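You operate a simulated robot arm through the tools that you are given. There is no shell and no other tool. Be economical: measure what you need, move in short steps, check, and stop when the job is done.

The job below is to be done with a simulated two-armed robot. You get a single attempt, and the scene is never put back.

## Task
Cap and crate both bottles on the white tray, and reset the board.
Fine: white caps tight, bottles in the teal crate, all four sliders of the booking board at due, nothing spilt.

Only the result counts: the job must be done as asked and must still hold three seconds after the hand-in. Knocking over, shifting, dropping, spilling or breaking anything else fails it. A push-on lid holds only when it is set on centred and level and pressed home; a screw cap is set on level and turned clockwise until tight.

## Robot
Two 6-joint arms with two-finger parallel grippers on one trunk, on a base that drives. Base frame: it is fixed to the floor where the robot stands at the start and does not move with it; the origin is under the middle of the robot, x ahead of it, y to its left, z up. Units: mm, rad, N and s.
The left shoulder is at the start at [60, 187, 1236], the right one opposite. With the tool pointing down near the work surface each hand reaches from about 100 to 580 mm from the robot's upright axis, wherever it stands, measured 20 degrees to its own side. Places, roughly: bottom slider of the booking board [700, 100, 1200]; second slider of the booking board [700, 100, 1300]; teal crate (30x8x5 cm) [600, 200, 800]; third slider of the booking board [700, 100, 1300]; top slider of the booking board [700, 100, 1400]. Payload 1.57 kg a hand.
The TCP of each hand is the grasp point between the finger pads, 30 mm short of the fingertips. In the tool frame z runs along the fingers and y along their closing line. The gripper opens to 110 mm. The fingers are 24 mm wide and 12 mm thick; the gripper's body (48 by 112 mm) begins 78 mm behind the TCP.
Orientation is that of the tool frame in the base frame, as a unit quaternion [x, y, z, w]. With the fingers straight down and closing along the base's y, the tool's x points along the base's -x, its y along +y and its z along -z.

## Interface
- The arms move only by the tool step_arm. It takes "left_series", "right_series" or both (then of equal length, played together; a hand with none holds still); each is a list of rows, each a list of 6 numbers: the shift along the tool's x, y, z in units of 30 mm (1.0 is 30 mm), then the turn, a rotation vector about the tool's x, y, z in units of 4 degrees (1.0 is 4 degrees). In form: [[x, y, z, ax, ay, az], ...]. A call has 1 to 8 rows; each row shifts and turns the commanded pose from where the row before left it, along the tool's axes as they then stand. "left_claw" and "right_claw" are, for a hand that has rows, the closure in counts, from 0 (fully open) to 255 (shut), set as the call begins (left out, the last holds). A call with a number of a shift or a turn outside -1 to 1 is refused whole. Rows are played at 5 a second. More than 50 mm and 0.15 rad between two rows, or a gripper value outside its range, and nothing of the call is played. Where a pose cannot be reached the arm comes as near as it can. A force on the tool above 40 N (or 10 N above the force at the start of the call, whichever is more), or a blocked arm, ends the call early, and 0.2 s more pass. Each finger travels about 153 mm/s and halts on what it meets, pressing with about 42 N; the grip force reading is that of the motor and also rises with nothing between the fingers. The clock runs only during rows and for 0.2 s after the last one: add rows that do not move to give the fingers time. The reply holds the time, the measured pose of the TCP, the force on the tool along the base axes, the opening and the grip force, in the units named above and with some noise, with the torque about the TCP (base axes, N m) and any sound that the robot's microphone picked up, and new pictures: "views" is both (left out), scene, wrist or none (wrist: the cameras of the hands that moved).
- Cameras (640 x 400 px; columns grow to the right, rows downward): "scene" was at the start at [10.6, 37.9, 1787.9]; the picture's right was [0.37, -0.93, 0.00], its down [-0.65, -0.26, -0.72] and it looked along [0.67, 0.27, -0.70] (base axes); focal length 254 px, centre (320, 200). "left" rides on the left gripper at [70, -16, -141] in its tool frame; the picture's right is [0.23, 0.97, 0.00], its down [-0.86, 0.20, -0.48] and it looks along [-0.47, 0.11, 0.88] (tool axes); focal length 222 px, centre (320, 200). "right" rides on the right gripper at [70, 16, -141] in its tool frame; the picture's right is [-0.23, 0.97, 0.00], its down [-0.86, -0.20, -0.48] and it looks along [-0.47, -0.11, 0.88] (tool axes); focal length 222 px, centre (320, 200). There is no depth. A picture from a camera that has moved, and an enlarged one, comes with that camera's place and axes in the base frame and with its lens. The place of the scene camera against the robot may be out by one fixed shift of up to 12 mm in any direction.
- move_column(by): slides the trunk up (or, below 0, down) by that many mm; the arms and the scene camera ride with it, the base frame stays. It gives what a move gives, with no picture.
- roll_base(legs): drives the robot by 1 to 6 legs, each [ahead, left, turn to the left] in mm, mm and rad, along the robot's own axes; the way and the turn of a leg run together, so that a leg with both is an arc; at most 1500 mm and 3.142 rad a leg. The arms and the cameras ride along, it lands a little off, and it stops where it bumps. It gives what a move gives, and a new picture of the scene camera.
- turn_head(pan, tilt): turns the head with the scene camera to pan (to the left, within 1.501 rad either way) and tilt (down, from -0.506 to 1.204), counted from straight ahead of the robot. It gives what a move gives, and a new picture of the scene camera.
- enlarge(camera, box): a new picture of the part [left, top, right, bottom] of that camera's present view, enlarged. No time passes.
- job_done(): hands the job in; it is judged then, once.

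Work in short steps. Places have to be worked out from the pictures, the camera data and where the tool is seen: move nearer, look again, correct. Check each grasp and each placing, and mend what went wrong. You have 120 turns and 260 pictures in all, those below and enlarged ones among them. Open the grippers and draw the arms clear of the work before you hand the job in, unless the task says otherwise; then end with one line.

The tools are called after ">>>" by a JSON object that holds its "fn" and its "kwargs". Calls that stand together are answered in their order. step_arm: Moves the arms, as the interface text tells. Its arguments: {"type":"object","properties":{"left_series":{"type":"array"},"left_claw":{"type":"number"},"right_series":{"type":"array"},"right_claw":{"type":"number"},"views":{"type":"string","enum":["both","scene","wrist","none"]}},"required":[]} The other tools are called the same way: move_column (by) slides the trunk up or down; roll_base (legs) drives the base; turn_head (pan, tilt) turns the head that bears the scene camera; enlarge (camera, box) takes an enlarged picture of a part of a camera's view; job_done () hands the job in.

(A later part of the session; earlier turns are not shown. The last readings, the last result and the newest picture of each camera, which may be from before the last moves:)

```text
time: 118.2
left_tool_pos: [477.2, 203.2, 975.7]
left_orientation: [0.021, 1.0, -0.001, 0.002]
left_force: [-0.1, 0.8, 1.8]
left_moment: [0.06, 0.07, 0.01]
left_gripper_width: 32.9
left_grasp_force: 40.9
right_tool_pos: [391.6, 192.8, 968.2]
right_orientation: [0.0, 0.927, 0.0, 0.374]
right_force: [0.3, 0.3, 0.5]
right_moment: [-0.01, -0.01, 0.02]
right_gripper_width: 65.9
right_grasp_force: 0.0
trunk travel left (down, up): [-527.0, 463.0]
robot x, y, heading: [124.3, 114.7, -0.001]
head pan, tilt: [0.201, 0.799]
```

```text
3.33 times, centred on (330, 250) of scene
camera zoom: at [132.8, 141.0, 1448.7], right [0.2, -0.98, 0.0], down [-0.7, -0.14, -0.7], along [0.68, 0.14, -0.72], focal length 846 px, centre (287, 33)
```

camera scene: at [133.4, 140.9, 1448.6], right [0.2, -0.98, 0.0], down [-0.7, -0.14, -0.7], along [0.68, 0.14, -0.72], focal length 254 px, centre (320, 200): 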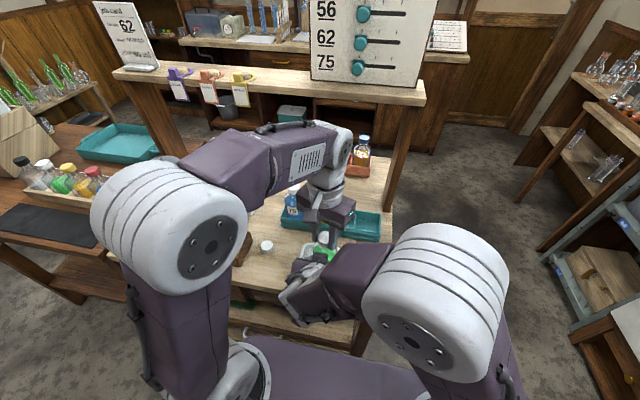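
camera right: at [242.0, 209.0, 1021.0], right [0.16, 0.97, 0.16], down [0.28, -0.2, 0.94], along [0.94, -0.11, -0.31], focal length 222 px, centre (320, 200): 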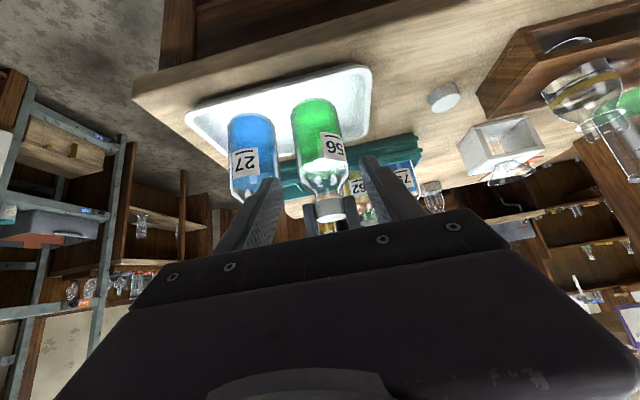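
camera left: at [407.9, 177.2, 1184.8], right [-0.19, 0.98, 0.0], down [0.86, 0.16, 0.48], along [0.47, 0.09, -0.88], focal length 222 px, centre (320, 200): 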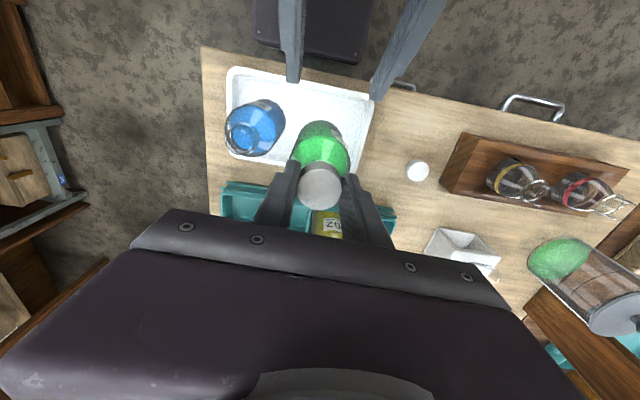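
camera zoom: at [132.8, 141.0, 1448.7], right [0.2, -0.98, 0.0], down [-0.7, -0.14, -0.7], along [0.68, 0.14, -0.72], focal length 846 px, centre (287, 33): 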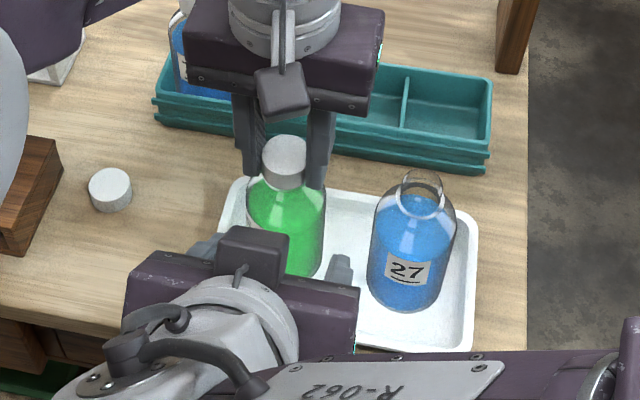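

Bottle 56 stands on the tray. I release, lift the left hand and go over cap B at about (506, 357).

>>> {"fn": "step_arm", "kwargs": {"left_series": [[0, 0, 0, 0, 0, 0], [0, 0, 0, 0, 0, 0], [0, 0, -0.5, 0, 0, 0], [0, 0, -0.7, 0, 0, 0], [0, 0, -0.7, 0, 0, 0]], "left_claw": 134, "views": "none"}}

>>> {"fn": "step_arm", "kwargs": {"left_series": [[-0.127, 0.862, 0, 0, 0, 0], [-0.127, 0.862, 0, 0, 0, 0], [-0.127, 0.862, 0, 0, 0, 0], [-0.127, 0.862, 0, 0, 0, 0], [-0.127, 0.862, 0, 0, 0, 0], [-0.127, 0.862, 0, 0, 0, 0], [0, 0, 1, 0, 0, 0], [0, 0, 1, 0, 0, 0]], "left_claw": 116, "views": "both"}}

```text
time: 119.4
left_tool_pos: [478.7, 201.3, 1033.0]
left_orientation: [0.022, 1.0, 0.0, 0.001]
left_force: [-0.2, -0.6, -0.6]
left_moment: [-0.02, 0.01, -0.01]
left_gripper_width: 52.4
left_grasp_force: 0.1
right_tool_pos: [391.9, 192.7, 967.8]
right_orientation: [0.0, 0.927, -0.001, 0.374]
right_force: [-0.7, 0.0, 0.0]
right_moment: [0.02, 0.03, 0.0]
right_gripper_width: 65.9
right_grasp_force: 0.0
trunk travel left (down, up): [-527.0, 463.0]
robot x, y, heading: [117.4, 115.5, 0.0]
head pan, tilt: [0.201, 0.799]
```

```text
time: 121.2
left_tool_pos: [506.9, 360.1, 974.3]
left_orientation: [0.021, 1.0, 0.0, 0.002]
left_force: [1.3, -0.1, 0.0]
left_moment: [0.0, 0.0, 0.0]
left_gripper_width: 60.1
left_grasp_force: 0.1
right_tool_pos: [391.8, 193.3, 968.0]
right_orientation: [0.0, 0.927, 0.0, 0.375]
right_force: [0.5, 0.9, -0.6]
right_moment: [0.03, -0.01, -0.02]
right_gripper_width: 66.0
right_grasp_force: 0.1
trunk travel left (down, up): [-527.0, 463.0]
robot x, y, heading: [119.4, 115.7, -0.002]
head pan, tilt: [0.201, 0.799]
camera scene: at [133.8, 141.3, 1448.6], right [0.2, -0.98, 0.0], down [-0.7, -0.14, -0.7], along [0.68, 0.14, -0.72], focal length 254 px, centre (320, 200)
camera left: at [435.3, 345.7, 1115.9], right [-0.19, 0.98, 0.0], down [0.86, 0.16, 0.48], along [0.47, 0.09, -0.88], focal length 222 px, centre (320, 200)
```

scene: 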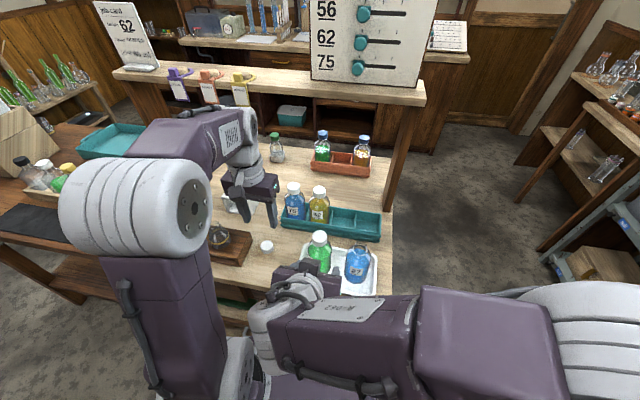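
left: 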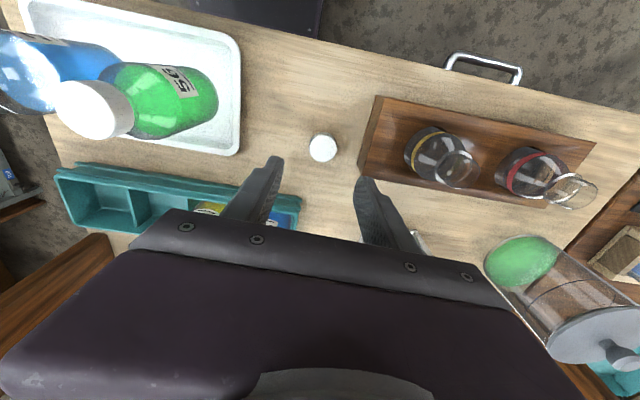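

Cap B is at about (510, 363). I correct and descend to just above the table, then check.

>>> {"fn": "step_arm", "kwargs": {"left_series": [[-0.12, 0.1, 0.9, 0, 0, 0], [0, 0, 0.9, 0, 0, 0], [0, 0, 0.9, 0, 0, 0], [0, 0, 0.7, 0, 0, 0]], "views": "wrist"}}

>>> {"fn": "enlarge", "kwargs": {"camera": "left", "box": [260, 110, 380, 220]}}

```text
time: 122.2
left_tool_pos: [511.2, 360.2, 870.2]
left_orientation: [0.021, 1.0, 0.0, 0.001]
left_force: [-0.1, -0.4, 0.8]
left_moment: [0.03, 0.05, -0.02]
left_gripper_width: 60.1
left_grasp_force: 0.0
right_tool_pos: [391.8, 193.7, 968.2]
right_orientation: [0.0, 0.927, 0.001, 0.374]
right_force: [0.2, 0.7, -0.4]
right_moment: [0.01, -0.01, -0.02]
right_gripper_width: 65.9
right_grasp_force: 0.1
trunk travel left (down, up): [-527.0, 463.0]
robot x, y, heading: [122.2, 116.1, 0.0]
head pan, tilt: [0.201, 0.799]
camera left: at [440.5, 347.0, 1012.1], right [-0.19, 0.98, 0.0], down [0.86, 0.16, 0.48], along [0.47, 0.09, -0.88], focal length 222 px, centre (320, 200)
```

left: 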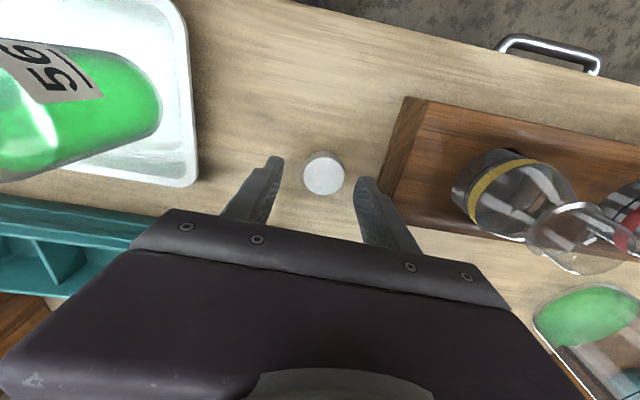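

```text
3.64 times, centred on (320, 165) of left
camera zoom: at [440.5, 347.0, 1012.1], right [-0.19, 0.98, 0.0], down [0.86, 0.16, 0.48], along [0.47, 0.09, -0.88], focal length 808 px, centre (320, 327)
```

zoom: 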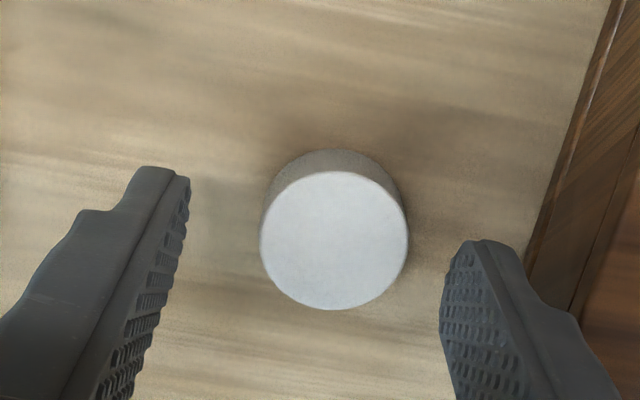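

Offset is 2.4 mm in -x and 3.4 mm in +y. I correct, descend to table level and close.

>>> {"fn": "step_arm", "kwargs": {"left_series": [[0.08, 0.115, 0.3, 0, 0, 0], [0, 0, 0.24, 0, 0, 0]], "views": "none"}}

>>> {"fn": "enlarge", "kwargs": {"camera": "left", "box": [260, 110, 380, 220]}}

>>> {"fn": "step_arm", "kwargs": {"left_series": [[0, 0, 0, 0, 0, 0], [0, 0, 0, 0, 0, 0], [0, 0, 0, 0, 0, 0]], "left_claw": 255, "views": "none"}}

>>> {"fn": "enlarge", "kwargs": {"camera": "left", "box": [260, 110, 380, 220]}}

```text
time: 122.8
left_tool_pos: [510.3, 363.0, 855.0]
left_orientation: [0.022, 1.0, 0.0, 0.002]
left_force: [-0.1, 0.5, 0.0]
left_moment: [-0.05, -0.02, -0.01]
left_gripper_width: 60.0
left_grasp_force: 0.1
right_tool_pos: [392.2, 191.7, 968.2]
right_orientation: [0.0, 0.927, 0.0, 0.375]
right_force: [-0.1, 0.9, -0.1]
right_moment: [0.02, 0.0, 0.01]
right_gripper_width: 66.1
right_grasp_force: 0.1
trunk travel left (down, up): [-527.0, 463.0]
robot x, y, heading: [120.7, 116.9, -0.005]
head pan, tilt: [0.201, 0.799]
```

```text
3.64 times, centred on (320, 165) of left
camera zoom: at [439.0, 349.7, 997.0], right [-0.19, 0.98, 0.0], down [0.86, 0.16, 0.48], along [0.47, 0.09, -0.88], focal length 808 px, centre (320, 327)
```

zoom: 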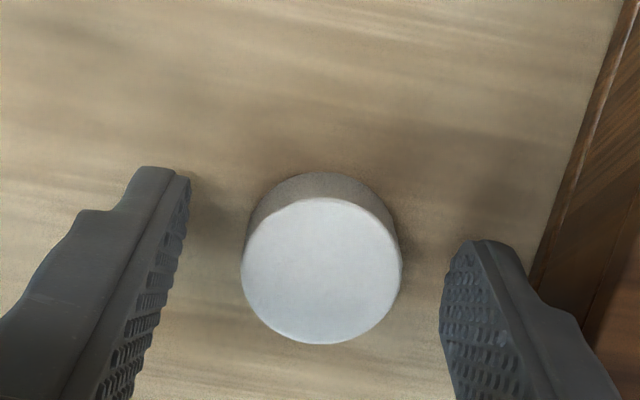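

```text
time: 123.6
left_tool_pos: [510.8, 362.6, 855.1]
left_orientation: [0.021, 1.0, 0.0, 0.002]
left_force: [-0.7, -0.1, 0.5]
left_moment: [0.01, -0.02, -0.04]
left_gripper_width: 32.4
left_grasp_force: 40.7
right_tool_pos: [391.3, 192.4, 968.2]
right_orientation: [0.0, 0.927, 0.0, 0.375]
right_force: [0.6, 0.6, 0.7]
right_moment: [0.03, 0.04, 0.02]
right_gripper_width: 65.9
right_grasp_force: 0.0
trunk travel left (down, up): [-527.0, 463.0]
robot x, y, heading: [120.9, 121.6, -0.002]
head pan, tilt: [0.201, 0.799]
```

```text
3.64 times, centred on (320, 165) of left
camera zoom: at [438.9, 349.8, 997.1], right [-0.19, 0.98, 0.0], down [0.86, 0.16, 0.48], along [0.47, 0.09, -0.88], focal length 808 px, centre (320, 327)
```

zoom: 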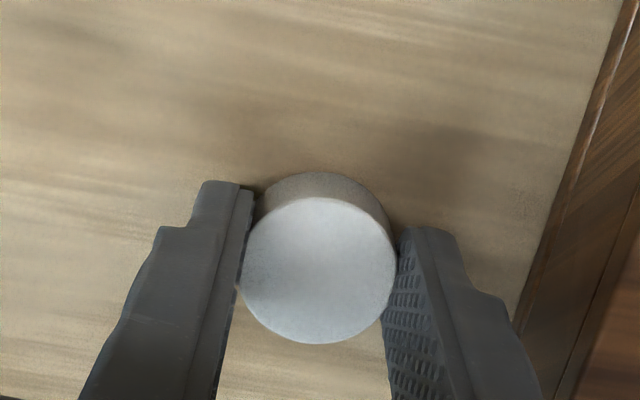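

Cap B is gripped. I hold it there and bring the right hand in front of bottle 27.

>>> {"fn": "step_arm", "kwargs": {"right_series": [[0.16, -0.95, 0.16, 0, 0, 0], [0.16, -0.95, 0.16, 0, 0, 0], [0.1, -0.95, 0.1, 0, 0, 0]], "left_series": [[0, 0, -0.8, 0, 0, 0], [0, 0, -0.8, 0, 0, 0], [0, 0, -0.8, 0, 0, 0]], "views": "both"}}

>>> {"fn": "enlarge", "kwargs": {"camera": "right", "box": [170, 60, 430, 230]}}

```text
time: 124.4
left_tool_pos: [508.5, 362.9, 929.3]
left_orientation: [0.02, 1.0, 0.0, 0.002]
left_force: [0.8, -0.5, -0.1]
left_moment: [0.0, -0.05, 0.0]
left_gripper_width: 32.5
left_grasp_force: 40.6
right_tool_pos: [389.7, 104.9, 951.6]
right_orientation: [0.001, 0.927, 0.001, 0.374]
right_force: [-0.5, 0.5, 0.7]
right_moment: [0.02, 0.01, 0.0]
right_gripper_width: 66.0
right_grasp_force: 0.0
trunk travel left (down, up): [-527.0, 463.0]
robot x, y, heading: [122.1, 113.0, -0.003]
head pan, tilt: [0.201, 0.799]
camera scene: at [132.7, 139.4, 1448.6], right [0.2, -0.98, 0.0], down [-0.7, -0.14, -0.7], along [0.68, 0.14, -0.72], focal length 254 px, centre (320, 200)
camera right: at [240.7, 121.2, 1003.9], right [0.16, 0.97, 0.16], down [0.28, -0.2, 0.94], along [0.95, -0.11, -0.31], focal length 222 px, centre (320, 200)
camera left: at [437.3, 349.7, 1071.3], right [-0.19, 0.98, 0.0], down [0.86, 0.16, 0.48], along [0.47, 0.09, -0.88], focal length 222 px, centre (320, 200)
```

scene: 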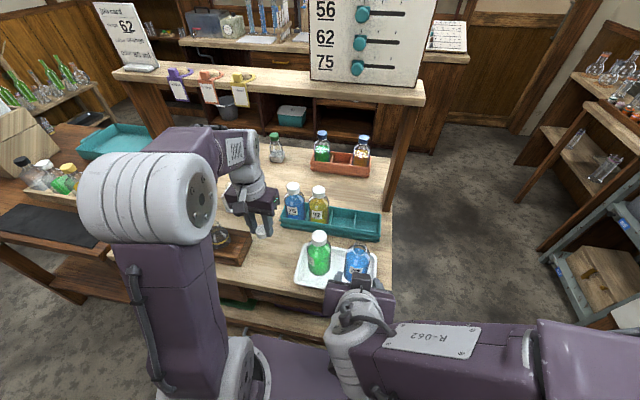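
right: 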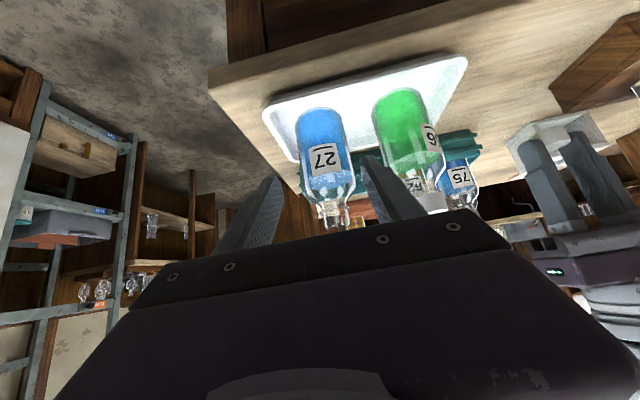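
left: 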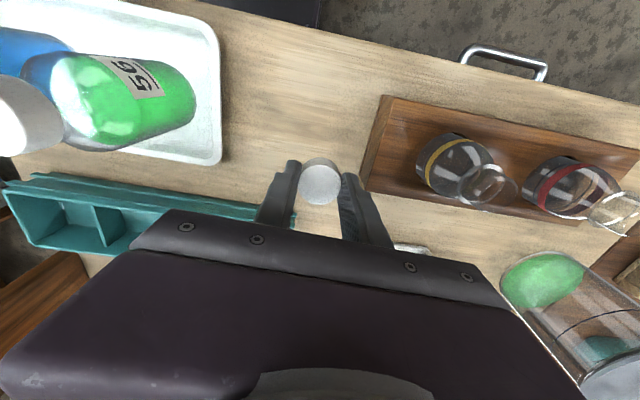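

```text
2.35 times, centred on (300, 145) of right
camera zoom: at [240.7, 121.2, 1003.9], right [0.16, 0.97, 0.16], down [0.28, -0.2, 0.94], along [0.95, -0.11, -0.31], focal length 523 px, centre (367, 329)
```

zoom: 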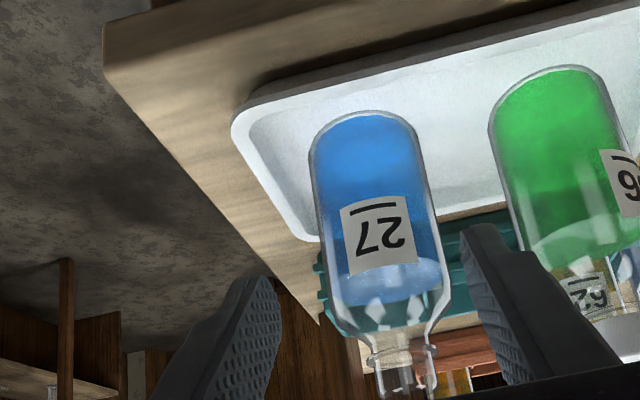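

Bottle 27 is centred at y≈110. I advance ~114 mm, correcting 4 mm in y.

>>> {"fn": "step_arm", "kwargs": {"right_series": [[-0.054, 0.07, 0.95, 0, 0, 0], [-0.054, 0.07, 0.95, 0, 0, 0], [-0.054, 0, 0.95, 0, 0, 0]], "views": "wrist"}}

>>> {"fn": "enlarge", "kwargs": {"camera": "scene", "box": [280, 220, 410, 310]}}

```text
time: 125.2
left_tool_pos: [510.0, 365.0, 927.1]
left_orientation: [0.021, 1.0, -0.001, 0.001]
left_force: [0.0, 0.3, 0.0]
left_moment: [-0.03, -0.01, -0.01]
left_gripper_width: 32.5
left_grasp_force: 40.6
right_tool_pos: [455.3, 109.7, 892.9]
right_orientation: [0.0, 0.927, -0.001, 0.374]
right_force: [-0.2, 1.1, -0.5]
right_moment: [0.03, 0.06, -0.05]
right_gripper_width: 66.0
right_grasp_force: 0.0
trunk travel left (down, up): [-527.0, 463.0]
robot x, y, heading: [123.5, 118.6, -0.001]
head pan, tilt: [0.201, 0.799]
camera right: at [305.8, 127.3, 945.6], right [0.17, 0.97, 0.16], down [0.28, -0.2, 0.94], along [0.94, -0.11, -0.31], focal length 222 px, centre (320, 200)
```

right: 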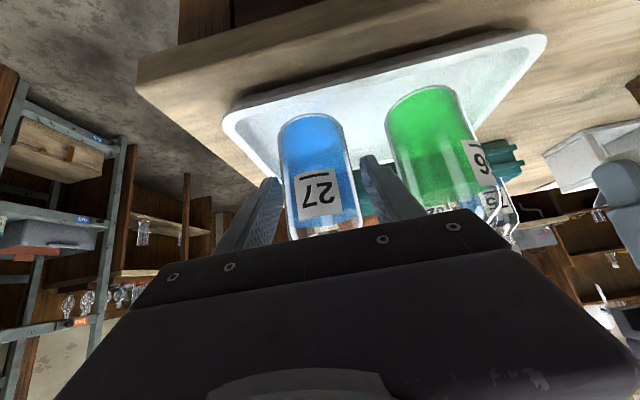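

```text
4.44 times, centred on (345, 265) of scene
camera zoom: at [134.5, 141.4, 1448.6], right [0.2, -0.98, 0.0], down [-0.7, -0.14, -0.7], along [0.68, 0.14, -0.72], focal length 1128 px, centre (209, -89)
```

zoom: 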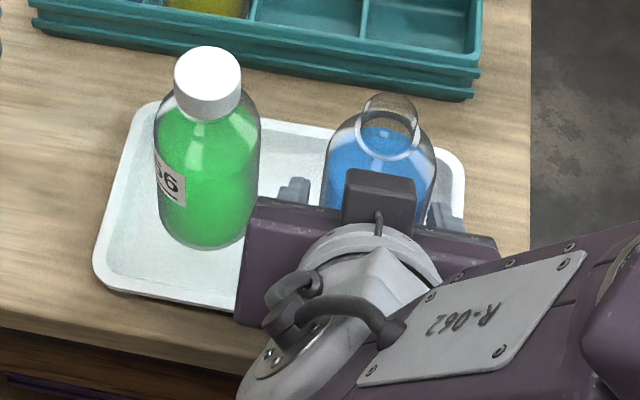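

Well straddled. I advance the last ~26 mm and close on bottle 27.

>>> {"fn": "step_arm", "kwargs": {"right_series": [[0.05, 0, 0.8, 0, 0, 0], [0, 0, 0, 0, 0, 0]], "views": "none"}}

>>> {"fn": "step_arm", "kwargs": {"right_series": [[0, 0, 0, 0, 0, 0], [0, 0, 0, 0, 0, 0], [0, 0, 0, 0, 0, 0]], "right_claw": 255, "views": "wrist"}}

>>> {"fn": "enlarge", "kwargs": {"camera": "scene", "box": [280, 220, 410, 310]}}

```text
time: 125.8
left_tool_pos: [508.1, 365.2, 928.7]
left_orientation: [0.021, 1.0, 0.0, 0.001]
left_force: [-0.1, -0.6, 0.0]
left_moment: [0.01, -0.03, 0.0]
left_gripper_width: 32.5
left_grasp_force: 40.4
right_tool_pos: [468.0, 110.2, 874.0]
right_orientation: [0.0, 0.927, 0.001, 0.374]
right_force: [0.0, -1.0, 0.0]
right_moment: [0.02, -0.02, -0.03]
right_gripper_width: 66.1
right_grasp_force: 0.1
trunk travel left (down, up): [-527.0, 463.0]
robot x, y, heading: [117.3, 118.8, -0.002]
head pan, tilt: [0.201, 0.799]
```

```text
time: 126.6
left_tool_pos: [508.7, 364.8, 928.4]
left_orientation: [0.02, 1.0, 0.0, 0.001]
left_force: [0.5, 0.3, -0.6]
left_moment: [-0.03, 0.01, -0.02]
left_gripper_width: 32.4
left_grasp_force: 40.1
right_tool_pos: [469.9, 110.6, 874.0]
right_orientation: [-0.001, 0.927, 0.0, 0.375]
right_force: [0.5, -1.1, 0.5]
right_moment: [-0.1, 0.0, -0.01]
right_gripper_width: 58.4
right_grasp_force: 42.1
trunk travel left (down, up): [-527.0, 463.0]
robot x, y, heading: [121.0, 118.4, -0.002]
head pan, tilt: [0.201, 0.799]
camera right: at [320.0, 127.0, 927.3], right [0.16, 0.97, 0.16], down [0.28, -0.2, 0.94], along [0.95, -0.11, -0.31], focal length 222 px, centre (320, 200)
```

right: 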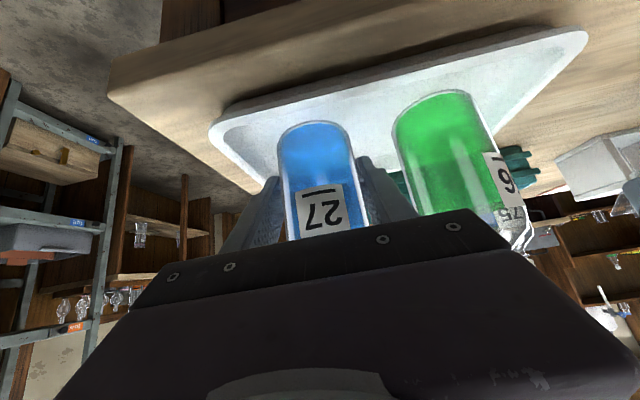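

```text
4.44 times, centred on (345, 265) of scene
camera zoom: at [133.4, 140.8, 1448.6], right [0.2, -0.98, 0.0], down [-0.7, -0.14, -0.7], along [0.68, 0.14, -0.72], focal length 1128 px, centre (209, -89)
```

zoom: 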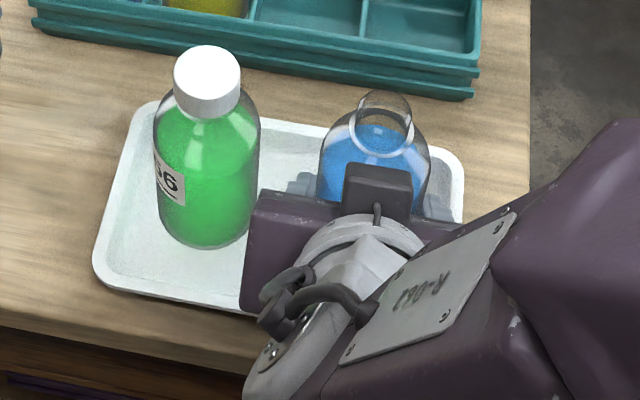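

Bottle 27 is held at y≈110.6. I carry cap B up and over to about (478, 110), turning to ≈-36° for range.

>>> {"fn": "step_arm", "kwargs": {"left_series": [[0, 0, -0.93, 0, 0, 0], [0, 0, -0.93, 0, 0, 0], [0, 0, -0.93, 0, 0, 0], [0, 0, -0.93, 0, 0, 0]], "views": "none"}}

>>> {"fn": "step_arm", "kwargs": {"left_series": [[0.08, -0.94, 0, 0, 0, 0], [0.08, -0.94, 0, 0, 0, 0], [0.08, -0.94, 0, 0, 0, 0], [0.08, -0.94, 0, 0, 0, 0], [0.08, -0.94, 0, 0, 0, 0], [0.08, -0.94, 0, 0, 0, 0], [0.08, -0.94, 0, 0, 0, 0], [0.08, -0.94, 0, 0, 0, 0]], "views": "none"}}

>>> {"fn": "step_arm", "kwargs": {"left_series": [[0.07, -0.9, 0, 0, 0, 0], [0, 0, 0, 0, 0, -1], [0, 0, 0, 0, 0, -1], [0, 0, 0, 0, 0, -1], [0, 0, 0, 0, 0, -1], [0, 0, 0, 0, 0, -1], [0, 0, 0, 0, 0, -1]], "views": "both"}}

```text
time: 127.6
left_tool_pos: [507.7, 365.1, 1038.8]
left_orientation: [0.021, 1.0, 0.0, 0.002]
left_force: [-0.3, -0.1, -0.2]
left_moment: [-0.01, -0.01, -0.02]
left_gripper_width: 32.6
left_grasp_force: 40.6
right_tool_pos: [470.0, 110.2, 874.2]
right_orientation: [-0.001, 0.927, 0.0, 0.374]
right_force: [-0.6, -1.1, -0.5]
right_moment: [-0.11, 0.02, -0.01]
right_gripper_width: 58.4
right_grasp_force: 42.0
trunk travel left (down, up): [-527.0, 463.0]
robot x, y, heading: [120.3, 120.2, 0.003]
head pan, tilt: [0.201, 0.799]
```

```text
time: 129.4
left_tool_pos: [478.8, 140.2, 1038.9]
left_orientation: [0.02, 1.0, 0.0, 0.002]
left_force: [0.6, 0.3, 0.3]
left_moment: [0.0, 0.02, 0.03]
left_gripper_width: 32.5
left_grasp_force: 40.7
right_tool_pos: [469.5, 110.8, 874.6]
right_orientation: [0.0, 0.927, 0.001, 0.374]
right_force: [-0.1, -0.4, 0.0]
right_moment: [-0.02, -0.01, 0.01]
right_gripper_width: 58.4
right_grasp_force: 42.4
trunk travel left (down, up): [-527.0, 463.0]
robot x, y, heading: [119.2, 118.4, 0.0]
head pan, tilt: [0.201, 0.799]
```

```text
time: 131.0
left_tool_pos: [478.5, 112.2, 1039.1]
left_orientation: [-0.188, 0.982, 0.0, 0.001]
left_force: [-0.3, -0.3, 0.4]
left_moment: [0.01, 0.04, -0.05]
left_gripper_width: 32.3
left_grasp_force: 41.2
right_tool_pos: [469.5, 108.6, 874.5]
right_orientation: [0.002, 0.927, -0.001, 0.375]
right_force: [-0.6, -0.1, 0.0]
right_moment: [0.0, -0.01, 0.0]
right_gripper_width: 58.6
right_grasp_force: 41.9
trunk travel left (down, up): [-527.0, 463.0]
robot x, y, heading: [119.0, 116.7, -0.001]
head pan, tilt: [0.201, 0.799]
camera scene: at [133.4, 140.6, 1448.6], right [0.2, -0.98, 0.0], down [-0.7, -0.14, -0.7], along [0.68, 0.14, -0.72], focal length 254 px, centre (320, 200)
camera left: at [418.0, 71.6, 1180.5], right [-0.57, 0.82, 0.0], down [0.72, 0.5, 0.48], along [0.4, 0.27, -0.88], focal length 222 px, centre (320, 200)
```

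scene: 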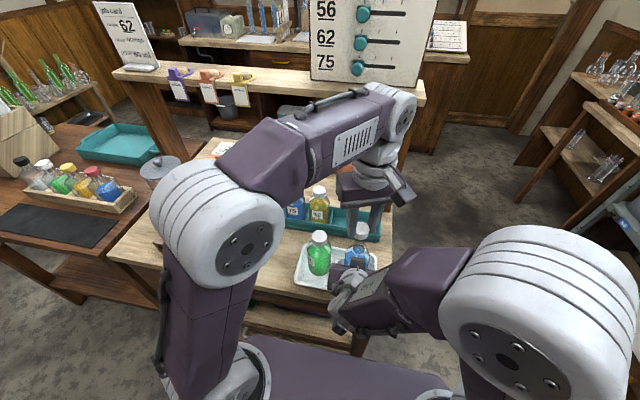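
left: 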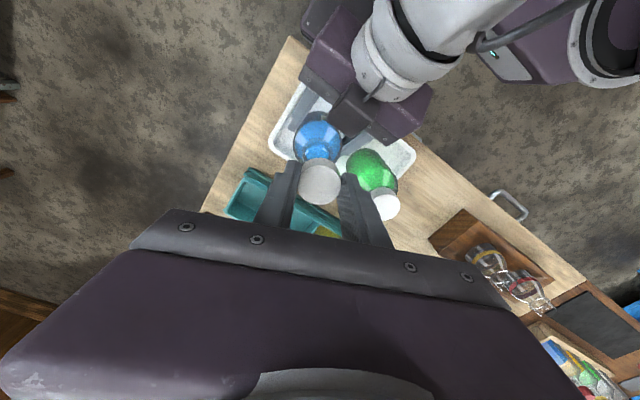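

Over the bottle. I rotate a bit more, lower to ~10 mm above the rim and enlarge both views.

>>> {"fn": "step_arm", "kwargs": {"left_series": [[0, 0, 0, 0, 0, -1], [0, 0, 0, 0, 0, -1], [0, 0, 0, 0, 0, -1], [0, 0, 0.6, 0, 0, 0], [0, 0, 0.5, 0, 0, 0], [0, 0, 0, 0, 0, 0]], "views": "none"}}

>>> {"fn": "enlarge", "kwargs": {"camera": "left", "box": [270, 110, 370, 210]}}

>>> {"fn": "enlarge", "kwargs": {"camera": "scene", "box": [335, 210, 385, 260]}}

```text
time: 132.4
left_tool_pos: [477.9, 112.8, 1004.5]
left_orientation: [-0.289, 0.957, -0.001, 0.001]
left_force: [0.4, -0.5, -0.2]
left_moment: [0.01, 0.0, -0.04]
left_gripper_width: 32.1
left_grasp_force: 41.0
right_tool_pos: [469.5, 110.3, 873.1]
right_orientation: [0.0, 0.927, 0.001, 0.374]
right_force: [-0.7, 0.0, -0.7]
right_moment: [0.0, -0.03, -0.03]
right_gripper_width: 58.7
right_grasp_force: 41.7
trunk travel left (down, up): [-527.0, 463.0]
robot x, y, heading: [120.3, 117.2, -0.002]
head pan, tilt: [0.201, 0.799]
```

```text
4.00 times, centred on (320, 160) of left
camera zoom: at [427.8, 60.2, 1146.6], right [-0.73, 0.69, 0.0], down [0.6, 0.64, 0.48], along [0.33, 0.35, -0.88], focal length 888 px, centre (320, 360)
```

zoom: 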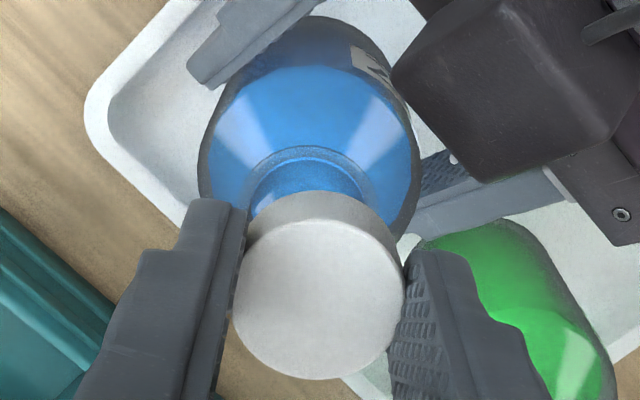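

```text
8.00 times, centred on (360, 235) of scene
camera zoom: at [133.5, 140.7, 1448.6], right [0.2, -0.98, 0.0], down [-0.7, -0.14, -0.7], along [0.68, 0.14, -0.72], focal length 2031 px, centre (0, -80)
```

zoom: 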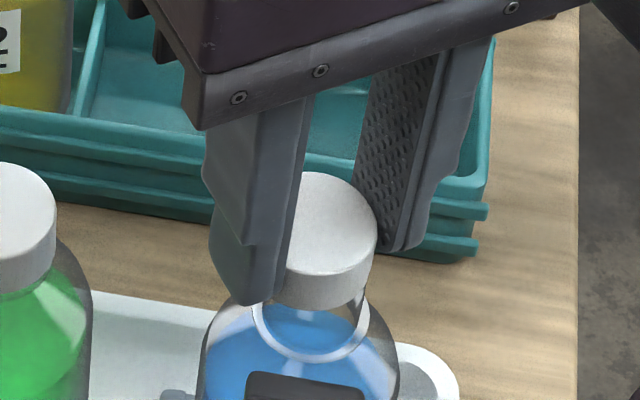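

Both views agree: shift about +2.8 mm x, -0.6 mm y. I correct and lower gently onto the neck.

>>> {"fn": "step_arm", "kwargs": {"left_series": [[-0.067, -0.067, 0.2, 0, 0, 0], [0, 0, 0.2, 0, 0, 0], [0, 0, 0.1, 0, 0, 0], [0, 0, 0.1, 0, 0, 0]], "views": "none"}}

>>> {"fn": "step_arm", "kwargs": {"left_series": [[0, 0, 0.1, 0, 0, 0], [0, 0, 0.07, 0, 0, 0], [0, 0, 0.07, 0, 0, 0]], "views": "none"}}

>>> {"fn": "enlarge", "kwargs": {"camera": "left", "box": [270, 110, 370, 210]}}

>>> {"fn": "enlarge", "kwargs": {"camera": "scene", "box": [335, 210, 385, 260]}}

```text
time: 133.1
left_tool_pos: [479.5, 111.8, 998.5]
left_orientation: [-0.288, 0.958, -0.004, 0.004]
left_force: [-1.5, 4.0, 12.7]
left_moment: [0.07, 0.14, -0.05]
left_gripper_width: 32.5
left_grasp_force: 40.9
right_tool_pos: [468.8, 110.2, 874.1]
right_orientation: [0.002, 0.927, -0.001, 0.374]
right_force: [1.8, -0.5, 1.3]
right_moment: [0.65, -0.01, 0.16]
right_gripper_width: 58.5
right_grasp_force: 41.6
trunk travel left (down, up): [-527.0, 463.0]
robot x, y, heading: [119.7, 119.5, -0.002]
head pan, tilt: [0.201, 0.799]
stopped in row 3 (left hand): the force on the tool passed its limit at 47 N (the readings are from after the stop); the commanded pose is now the measured one
```

```text
time: 133.5
left_tool_pos: [480.6, 112.7, 996.8]
left_orientation: [-0.288, 0.958, -0.006, 0.006]
left_force: [-0.7, 2.5, 13.5]
left_moment: [-0.18, 0.16, -0.03]
left_gripper_width: 32.4
left_grasp_force: 40.1
right_tool_pos: [468.9, 109.2, 873.9]
right_orientation: [0.002, 0.927, -0.001, 0.374]
right_force: [-0.6, -1.6, 3.0]
right_moment: [0.12, 0.0, 0.11]
right_gripper_width: 58.4
right_grasp_force: 41.8
trunk travel left (down, up): [-527.0, 463.0]
robot x, y, heading: [120.2, 116.0, -0.003]
head pan, tilt: [0.201, 0.799]
stopped in row 2 (left hand): the force on the tool passed its limit at 45 N (the readings are from after the stop); the commanded pose is now the measured one
```

```text
4.00 times, centred on (320, 160) of left
camera zoom: at [428.1, 60.1, 1139.1], right [-0.73, 0.69, -0.01], down [0.6, 0.64, 0.48], along [0.34, 0.34, -0.88], focal length 888 px, centre (320, 360)
```

zoom: 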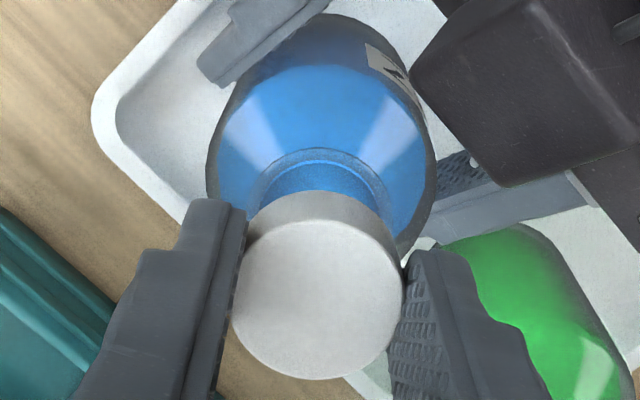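

```text
8.00 times, centred on (360, 235) of scene
camera zoom: at [131.3, 141.0, 1448.6], right [0.2, -0.98, 0.0], down [-0.7, -0.14, -0.7], along [0.68, 0.14, -0.72], focal length 2031 px, centre (0, -80)
```

zoom: 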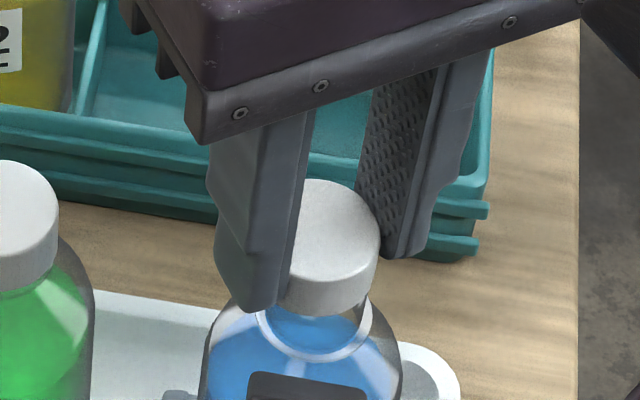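

The cap caught the rim (rim z≈962), with contact on the -x/-y side. I lift 6 mm and re-level the hand before judging the offset again.

>>> {"fn": "step_arm", "kwargs": {"left_series": [[0, 0, -0.25, 0, 0, 0], [0, 0, 0, -0.215, 0.116, 0], [0, 0, 0, 0, 0, 0]], "views": "none"}}

>>> {"fn": "enlarge", "kwargs": {"camera": "left", "box": [295, 130, 345, 180]}}

>>> {"fn": "enlarge", "kwargs": {"camera": "scene", "box": [340, 220, 380, 250]}}

```text
time: 134.3
left_tool_pos: [480.4, 112.3, 1003.4]
left_orientation: [-0.289, 0.957, 0.002, -0.001]
left_force: [-0.1, 0.6, -0.1]
left_moment: [-0.02, 0.04, 0.01]
left_gripper_width: 32.2
left_grasp_force: 40.9
right_tool_pos: [468.4, 109.5, 874.0]
right_orientation: [0.001, 0.927, 0.0, 0.374]
right_force: [-1.8, 0.4, 7.9]
right_moment: [0.19, -0.12, 0.08]
right_gripper_width: 58.6
right_grasp_force: 42.0
trunk travel left (down, up): [-527.0, 463.0]
robot x, y, heading: [119.1, 120.1, -0.006]
head pan, tilt: [0.201, 0.799]
```

```text
8.00 times, centred on (320, 155) of left
camera zoom: at [431.6, 59.3, 1145.9], right [-0.73, 0.69, 0.0], down [0.6, 0.64, 0.48], along [0.33, 0.35, -0.88], focal length 1777 px, centre (320, 560)
```

zoom: 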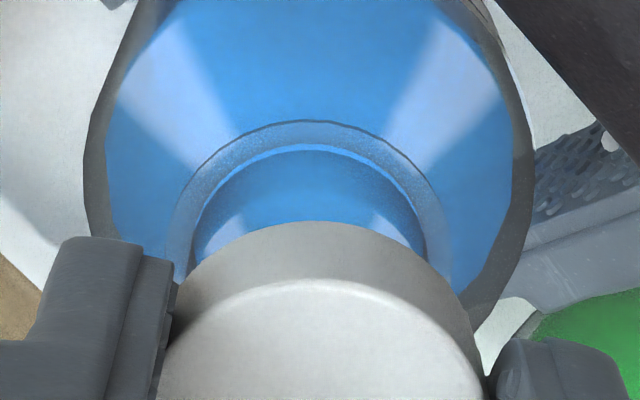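

```text
13.33 times, centred on (360, 235) of scene
camera zoom: at [132.4, 141.1, 1448.6], right [0.2, -0.98, 0.0], down [-0.7, -0.14, -0.7], along [0.68, 0.14, -0.72], focal length 3385 px, centre (-213, -267)
```

zoom: 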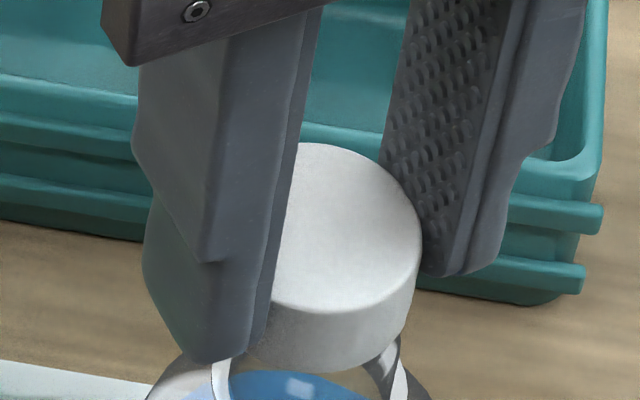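

Re-levelled. Both views say the cap must go ~1.5–1.9 mm to -y and slightly -x. I correct and try again in small rows.

>>> {"fn": "step_arm", "kwargs": {"left_series": [[0.052, -0.042, 0, 0, 0, 0], [0, 0, 0.1, 0, 0, 0], [0, 0, 0.06, 0, 0, 0], [0, 0, 0.06, 0, 0, 0], [0, 0, 0.06, 0, 0, 0], [0, 0, 0.06, 0, 0, 0]], "views": "none"}}

>>> {"fn": "enlarge", "kwargs": {"camera": "left", "box": [295, 130, 345, 180]}}

```text
time: 135.7
left_tool_pos: [479.0, 109.1, 992.9]
left_orientation: [-0.289, 0.957, 0.002, -0.001]
left_force: [-2.0, -2.6, 0.7]
left_moment: [-0.1, 0.09, 0.03]
left_gripper_width: 32.3
left_grasp_force: 40.4
right_tool_pos: [468.5, 110.0, 874.1]
right_orientation: [0.001, 0.928, 0.0, 0.373]
right_force: [1.5, 3.2, 6.1]
right_moment: [-0.25, 0.0, 0.03]
right_gripper_width: 58.3
right_grasp_force: 42.7
trunk travel left (down, up): [-527.0, 463.0]
robot x, y, heading: [118.4, 119.3, -0.004]
head pan, tilt: [0.201, 0.799]
```

```text
8.00 times, centred on (320, 155) of left
camera zoom: at [430.1, 56.7, 1135.5], right [-0.73, 0.69, 0.0], down [0.6, 0.64, 0.48], along [0.32, 0.35, -0.88], focal length 1777 px, centre (320, 560)
```

zoom: 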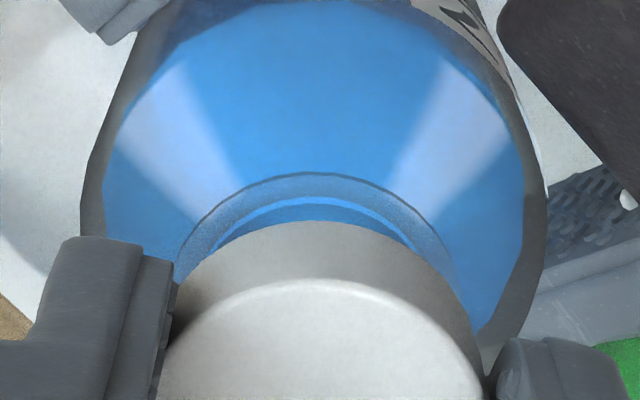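

The cap has slipped over the rim (z 993, no resistance). I continue down to the thread start.

>>> {"fn": "step_arm", "kwargs": {"left_series": [[0, 0, 0.1, 0, 0, 0], [0, 0, 0.1, 0, 0, 0], [0, 0, 0.08, 0, 0, 0], [0, 0, 0.06, 0, 0, 0]], "views": "none"}}

>>> {"fn": "enlarge", "kwargs": {"camera": "left", "box": [250, 100, 390, 220]}}

```text
time: 136.7
left_tool_pos: [477.9, 108.7, 985.4]
left_orientation: [-0.288, 0.958, 0.0, -0.002]
left_force: [-14.0, -6.8, 26.1]
left_moment: [-0.19, 0.41, -0.07]
left_gripper_width: 32.4
left_grasp_force: 40.5
right_tool_pos: [468.7, 109.9, 874.9]
right_orientation: [0.001, 0.927, -0.001, 0.374]
right_force: [18.8, 8.0, -4.3]
right_moment: [-0.27, 0.64, 0.09]
right_gripper_width: 58.5
right_grasp_force: 41.6
trunk travel left (down, up): [-527.0, 463.0]
robot x, y, heading: [121.3, 117.2, -0.002]
head pan, tilt: [0.201, 0.799]
```

```text
3.33 times, centred on (320, 160) of left
camera zoom: at [429.8, 56.9, 1127.4], right [-0.73, 0.69, 0.0], down [0.6, 0.64, 0.48], along [0.33, 0.35, -0.88], focal length 740 px, centre (320, 333)
```

zoom: 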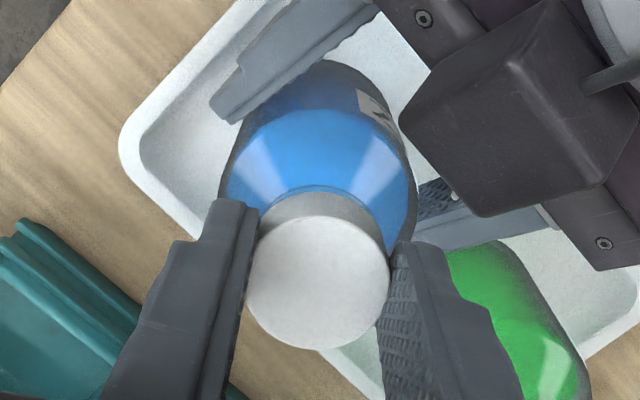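

Seated at the thread start with 26 N press and some side load. I relieve the side load by 1 mm and start turning clockwise.

>>> {"fn": "step_arm", "kwargs": {"left_series": [[0.037, 0.005, 0, 0, 0, 0], [0, 0, 0, 0, 0, 1], [0, 0, 0, 0, 0, 1], [0, 0, 0, 0, 0, 1], [0, 0, 0, 0, 0, 1], [0, 0, 0, 0, 0, 1], [0, 0, 0, 0, 0, 1], [0, 0, 0, 0, 0, 1]], "views": "none"}}

>>> {"fn": "step_arm", "kwargs": {"left_series": [[0, 0, 0, 0, 0, 1], [0, 0, 0, 0, 0, 1], [0, 0, 0, 0, 0, 1], [0, 0, 0, 0, 0, 1], [0, 0, 0, 0, 0, 1], [0, 0, 0, 0, 0, 1], [0, 0, 0, 0, 0, 1], [0, 0, 0, 0, 0, 1]], "views": "none"}}

>>> {"fn": "enlarge", "kwargs": {"camera": "left", "box": [250, 100, 390, 220]}}

```text
time: 138.5
left_tool_pos: [479.0, 108.9, 983.0]
left_orientation: [-0.048, 0.999, 0.001, 0.0]
left_force: [0.1, 6.0, 32.2]
left_moment: [0.16, -0.17, -0.02]
left_gripper_width: 32.8
left_grasp_force: 41.2
right_tool_pos: [467.4, 109.2, 873.6]
right_orientation: [0.001, 0.927, -0.001, 0.374]
right_force: [2.3, -4.9, -5.9]
right_moment: [0.41, -0.43, 0.03]
right_gripper_width: 58.6
right_grasp_force: 41.6
trunk travel left (down, up): [-527.0, 463.0]
robot x, y, heading: [120.5, 117.8, -0.001]
head pan, tilt: [0.201, 0.799]
```

```text
time: 140.3
left_tool_pos: [476.8, 109.9, 983.8]
left_orientation: [0.229, 0.973, 0.002, -0.002]
left_force: [4.9, 15.8, 22.0]
left_moment: [0.31, -0.27, -0.02]
left_gripper_width: 32.7
left_grasp_force: 40.7
right_tool_pos: [468.7, 109.3, 874.0]
right_orientation: [0.002, 0.928, -0.001, 0.374]
right_force: [-7.2, -14.7, -2.8]
right_moment: [1.1, -0.36, -0.14]
right_gripper_width: 58.6
right_grasp_force: 41.8
trunk travel left (down, up): [-527.0, 463.0]
robot x, y, heading: [119.1, 118.3, -0.001]
head pan, tilt: [0.201, 0.799]
```

```text
3.33 times, centred on (320, 160) of left
camera zoom: at [408.2, 125.4, 1126.0], right [0.23, 0.97, 0.0], down [0.86, -0.2, 0.48], along [0.46, -0.11, -0.88], focal length 740 px, centre (320, 333)
```

zoom: 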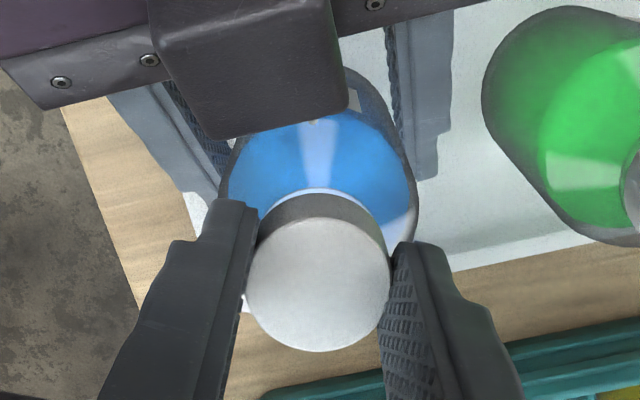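

Threading on (press force varies, torque low). I finish the stroke to ≈+38°, then release, lift, unwind to ≈-34° for the next stroke.

>>> {"fn": "step_arm", "kwargs": {"left_series": [[0, 0, 0, 0, 0, 1], [0, 0, 0, 0, 0, 1], [0, 0, 0, 0, 0, 1]], "views": "none"}}

>>> {"fn": "step_arm", "kwargs": {"left_series": [[0, 0, 0, 0, 0, 0], [0, 0, 0, 0, 0, 0], [0, 0, -0.8, 0, 0, 0], [0, 0, -0.8, 0, 0, 0], [0, 0, 0, 0, 0, -1], [0, 0, 0, 0, 0, -1], [0, 0, 0, 0, 0, -1], [0, 0, 0, 0, 0, -1]], "left_claw": 160, "views": "none"}}

>>> {"fn": "step_arm", "kwargs": {"left_series": [[0, 0, 0, 0, 0, -1], [0, 0, 0, 0, 0, -1], [0, 0, 0, 0, 0, -1], [0, 0, 0, 0, 0, -1], [0, 0, 0, 0, 0, -1], [0, 0, 0, 0, 0, -1], [0, 0, 0, 0, 0, -1], [0, 0, 0, 0, 0, -1]], "left_claw": 134, "views": "none"}}

>>> {"fn": "step_arm", "kwargs": {"left_series": [[0, 0, 0, 0, 0, -1], [0, 0, 0, 0, 0, -1], [0, 0, 0, 0, 0, -1], [0, 0, 0, 0, 0, -1], [0, 0, 0, 0, 0, -1], [0, 0, 0, 0, 0, -1]], "views": "none"}}

>>> {"fn": "enlarge", "kwargs": {"camera": "left", "box": [250, 90, 390, 210]}}

>>> {"fn": "enlarge", "kwargs": {"camera": "scene", "box": [335, 210, 395, 260]}}

```text
time: 141.1
left_tool_pos: [479.1, 109.1, 982.4]
left_orientation: [0.33, 0.944, 0.002, -0.002]
left_force: [8.1, 18.3, 16.3]
left_moment: [0.42, -0.24, 0.01]
left_gripper_width: 33.0
left_grasp_force: 40.7
right_tool_pos: [468.2, 108.3, 873.9]
right_orientation: [0.003, 0.927, -0.001, 0.375]
right_force: [-9.6, -19.1, 0.1]
right_moment: [1.18, -0.66, -0.25]
right_gripper_width: 58.4
right_grasp_force: 41.7
trunk travel left (down, up): [-527.0, 463.0]
robot x, y, heading: [119.3, 118.5, -0.0]
head pan, tilt: [0.201, 0.799]
```

```text
time: 142.9
left_tool_pos: [479.8, 109.4, 1031.2]
left_orientation: [0.194, 0.981, 0.0, -0.001]
left_force: [1.7, 0.5, -0.1]
left_moment: [0.01, 0.01, 0.02]
left_gripper_width: 40.9
left_grasp_force: 0.1
right_tool_pos: [468.4, 108.9, 873.9]
right_orientation: [0.001, 0.927, 0.0, 0.374]
right_force: [2.0, 3.3, 8.3]
right_moment: [0.06, -0.42, 0.1]
right_gripper_width: 58.6
right_grasp_force: 42.0
trunk travel left (down, up): [-527.0, 463.0]
robot x, y, heading: [120.3, 115.1, -0.004]
head pan, tilt: [0.201, 0.799]
```

```text
time: 144.7
left_tool_pos: [478.7, 110.0, 1030.6]
left_orientation: [-0.083, 0.997, 0.001, -0.002]
left_force: [-0.1, 0.2, -0.6]
left_moment: [-0.02, 0.01, -0.01]
left_gripper_width: 52.3
left_grasp_force: 0.1
right_tool_pos: [469.2, 109.2, 873.6]
right_orientation: [0.001, 0.928, 0.0, 0.374]
right_force: [0.8, 1.4, 10.5]
right_moment: [-0.06, -0.43, 0.05]
right_gripper_width: 58.4
right_grasp_force: 41.6
trunk travel left (down, up): [-527.0, 463.0]
robot x, y, heading: [119.2, 116.9, -0.001]
head pan, tilt: [0.201, 0.799]
```

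```text
time: 146.1
left_tool_pos: [478.8, 109.6, 1031.3]
left_orientation: [-0.289, 0.957, 0.001, -0.001]
left_force: [0.3, 0.3, 0.6]
left_moment: [-0.01, 0.01, -0.03]
left_gripper_width: 52.4
left_grasp_force: 0.0
right_tool_pos: [468.8, 108.8, 875.1]
right_orientation: [0.002, 0.928, -0.001, 0.373]
right_force: [-0.1, 1.1, 9.1]
right_moment: [-0.04, -0.35, 0.05]
right_gripper_width: 58.7
right_grasp_force: 42.4
trunk travel left (down, up): [-527.0, 463.0]
robot x, y, heading: [118.8, 116.9, -0.004]
head pan, tilt: [0.201, 0.799]
```

```text
3.33 times, centred on (320, 150) of left
camera zoom: at [429.9, 56.5, 1173.3], right [-0.73, 0.68, 0.0], down [0.6, 0.64, 0.48], along [0.32, 0.35, -0.88], focal length 740 px, centre (320, 367)
```

zoom: 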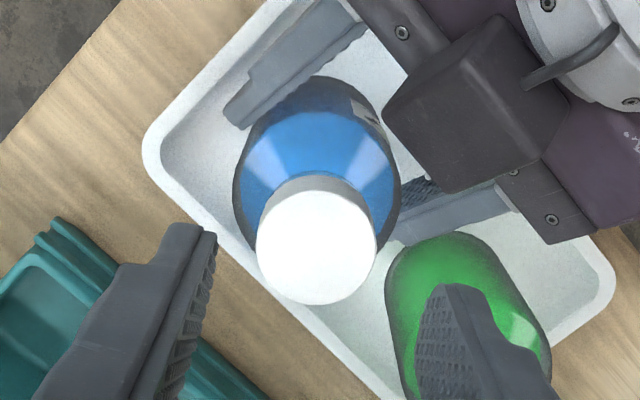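

```text
8.00 times, centred on (365, 235) of scene
camera zoom: at [132.4, 141.0, 1448.6], right [0.2, -0.98, 0.0], down [-0.7, -0.14, -0.7], along [0.68, 0.14, -0.72], focal length 2031 px, centre (-40, -80)
```

zoom: 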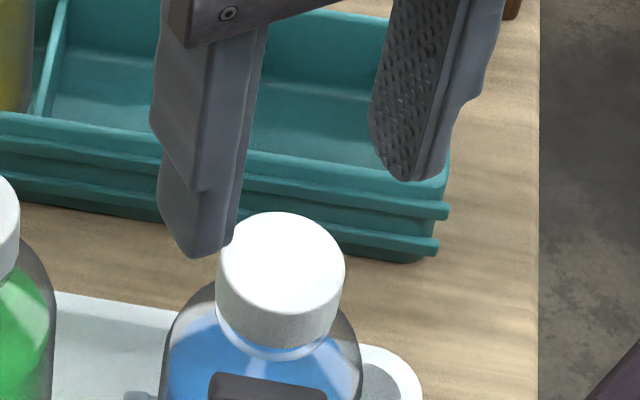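

Cap B sits level and the hand is centred over it. I descend, regrip and turn another 72°.

>>> {"fn": "step_arm", "kwargs": {"left_series": [[0, 0, 0.8, 0, 0, 0], [0, 0, 0.87, 0, 0, 0]], "views": "none"}}

>>> {"fn": "step_arm", "kwargs": {"left_series": [[0, 0, 0, 0, 0, 0], [0, 0, 0, 0, 0, 0], [0, 0, 0, 0, 0, 1], [0, 0, 0, 0, 0, 1], [0, 0, 0, 0, 0, 1], [0, 0, 0, 0, 0, 1], [0, 0, 0, 0, 0, 1], [0, 0, 0, 0, 0, 1]], "left_claw": 255, "views": "none"}}

>>> {"fn": "step_arm", "kwargs": {"left_series": [[0, 0, 0, 0, 0, 1], [0, 0, 0, 0, 0, 1], [0, 0, 0, 0, 0, 1], [0, 0, 0, 0, 0, 1], [0, 0, 0, 0, 0, 1], [0, 0, 0, 0, 0, 1], [0, 0, 0, 0, 0, 1], [0, 0, 0, 0, 0, 1]], "views": "none"}}

>>> {"fn": "step_arm", "kwargs": {"left_series": [[0, 0, 0, 0, 0, 1], [0, 0, 0, 0, 0, 1], [0, 0, 0, 0, 0, 1], [0, 0, 0, 0, 0, 1]], "views": "none"}}

```text
time: 146.7
left_tool_pos: [478.7, 108.6, 980.5]
left_orientation: [-0.288, 0.958, 0.001, -0.002]
left_force: [-0.2, -0.4, 0.4]
left_moment: [0.0, 0.04, 0.05]
left_gripper_width: 52.3
left_grasp_force: 0.0
right_tool_pos: [469.5, 109.7, 873.4]
right_orientation: [0.0, 0.928, 0.0, 0.374]
right_force: [-0.3, 0.6, 9.0]
right_moment: [-0.04, -0.29, 0.05]
right_gripper_width: 58.5
right_grasp_force: 41.8
trunk travel left (down, up): [-527.0, 463.0]
robot x, y, heading: [120.9, 119.1, -0.001]
head pan, tilt: [0.201, 0.799]
```

```text
time: 148.5
left_tool_pos: [479.0, 109.0, 980.4]
left_orientation: [-0.083, 0.997, 0.0, -0.002]
left_force: [-8.7, 4.0, 0.0]
left_moment: [0.11, 0.22, 0.01]
left_gripper_width: 32.8
left_grasp_force: 40.9
right_tool_pos: [469.1, 108.5, 872.9]
right_orientation: [0.002, 0.928, -0.001, 0.374]
right_force: [7.6, -3.8, 6.6]
right_moment: [0.25, 0.45, -0.08]
right_gripper_width: 58.6
right_grasp_force: 41.6
trunk travel left (down, up): [-527.0, 463.0]
robot x, y, heading: [119.1, 118.9, 0.001]
head pan, tilt: [0.201, 0.799]
```

```text
time: 150.3
left_tool_pos: [478.6, 109.8, 981.2]
left_orientation: [0.196, 0.981, 0.001, -0.001]
left_force: [-2.6, 9.0, -7.8]
left_moment: [0.18, 0.14, 0.03]
left_gripper_width: 32.8
left_grasp_force: 41.0
right_tool_pos: [469.1, 109.9, 873.9]
right_orientation: [0.003, 0.928, -0.001, 0.373]
right_force: [2.3, -9.8, 13.8]
right_moment: [0.72, -0.17, -0.09]
right_gripper_width: 58.2
right_grasp_force: 41.7
trunk travel left (down, up): [-527.0, 463.0]
robot x, y, heading: [117.6, 115.8, -0.003]
head pan, tilt: [0.201, 0.799]
```

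```text
time: 151.3
left_tool_pos: [479.3, 110.3, 981.6]
left_orientation: [0.33, 0.944, 0.0, -0.002]
left_force: [7.1, 15.5, -10.5]
left_moment: [0.48, -0.16, 0.07]
left_gripper_width: 32.9
left_grasp_force: 40.8
right_tool_pos: [468.5, 109.4, 873.9]
right_orientation: [0.002, 0.928, -0.001, 0.374]
right_force: [-6.6, -15.7, 16.9]
right_moment: [1.05, -0.92, -0.18]
right_gripper_width: 58.4
right_grasp_force: 42.2
trunk travel left (down, up): [-527.0, 463.0]
robot x, y, heading: [119.5, 117.6, -0.0]
head pan, tilt: [0.201, 0.799]
```

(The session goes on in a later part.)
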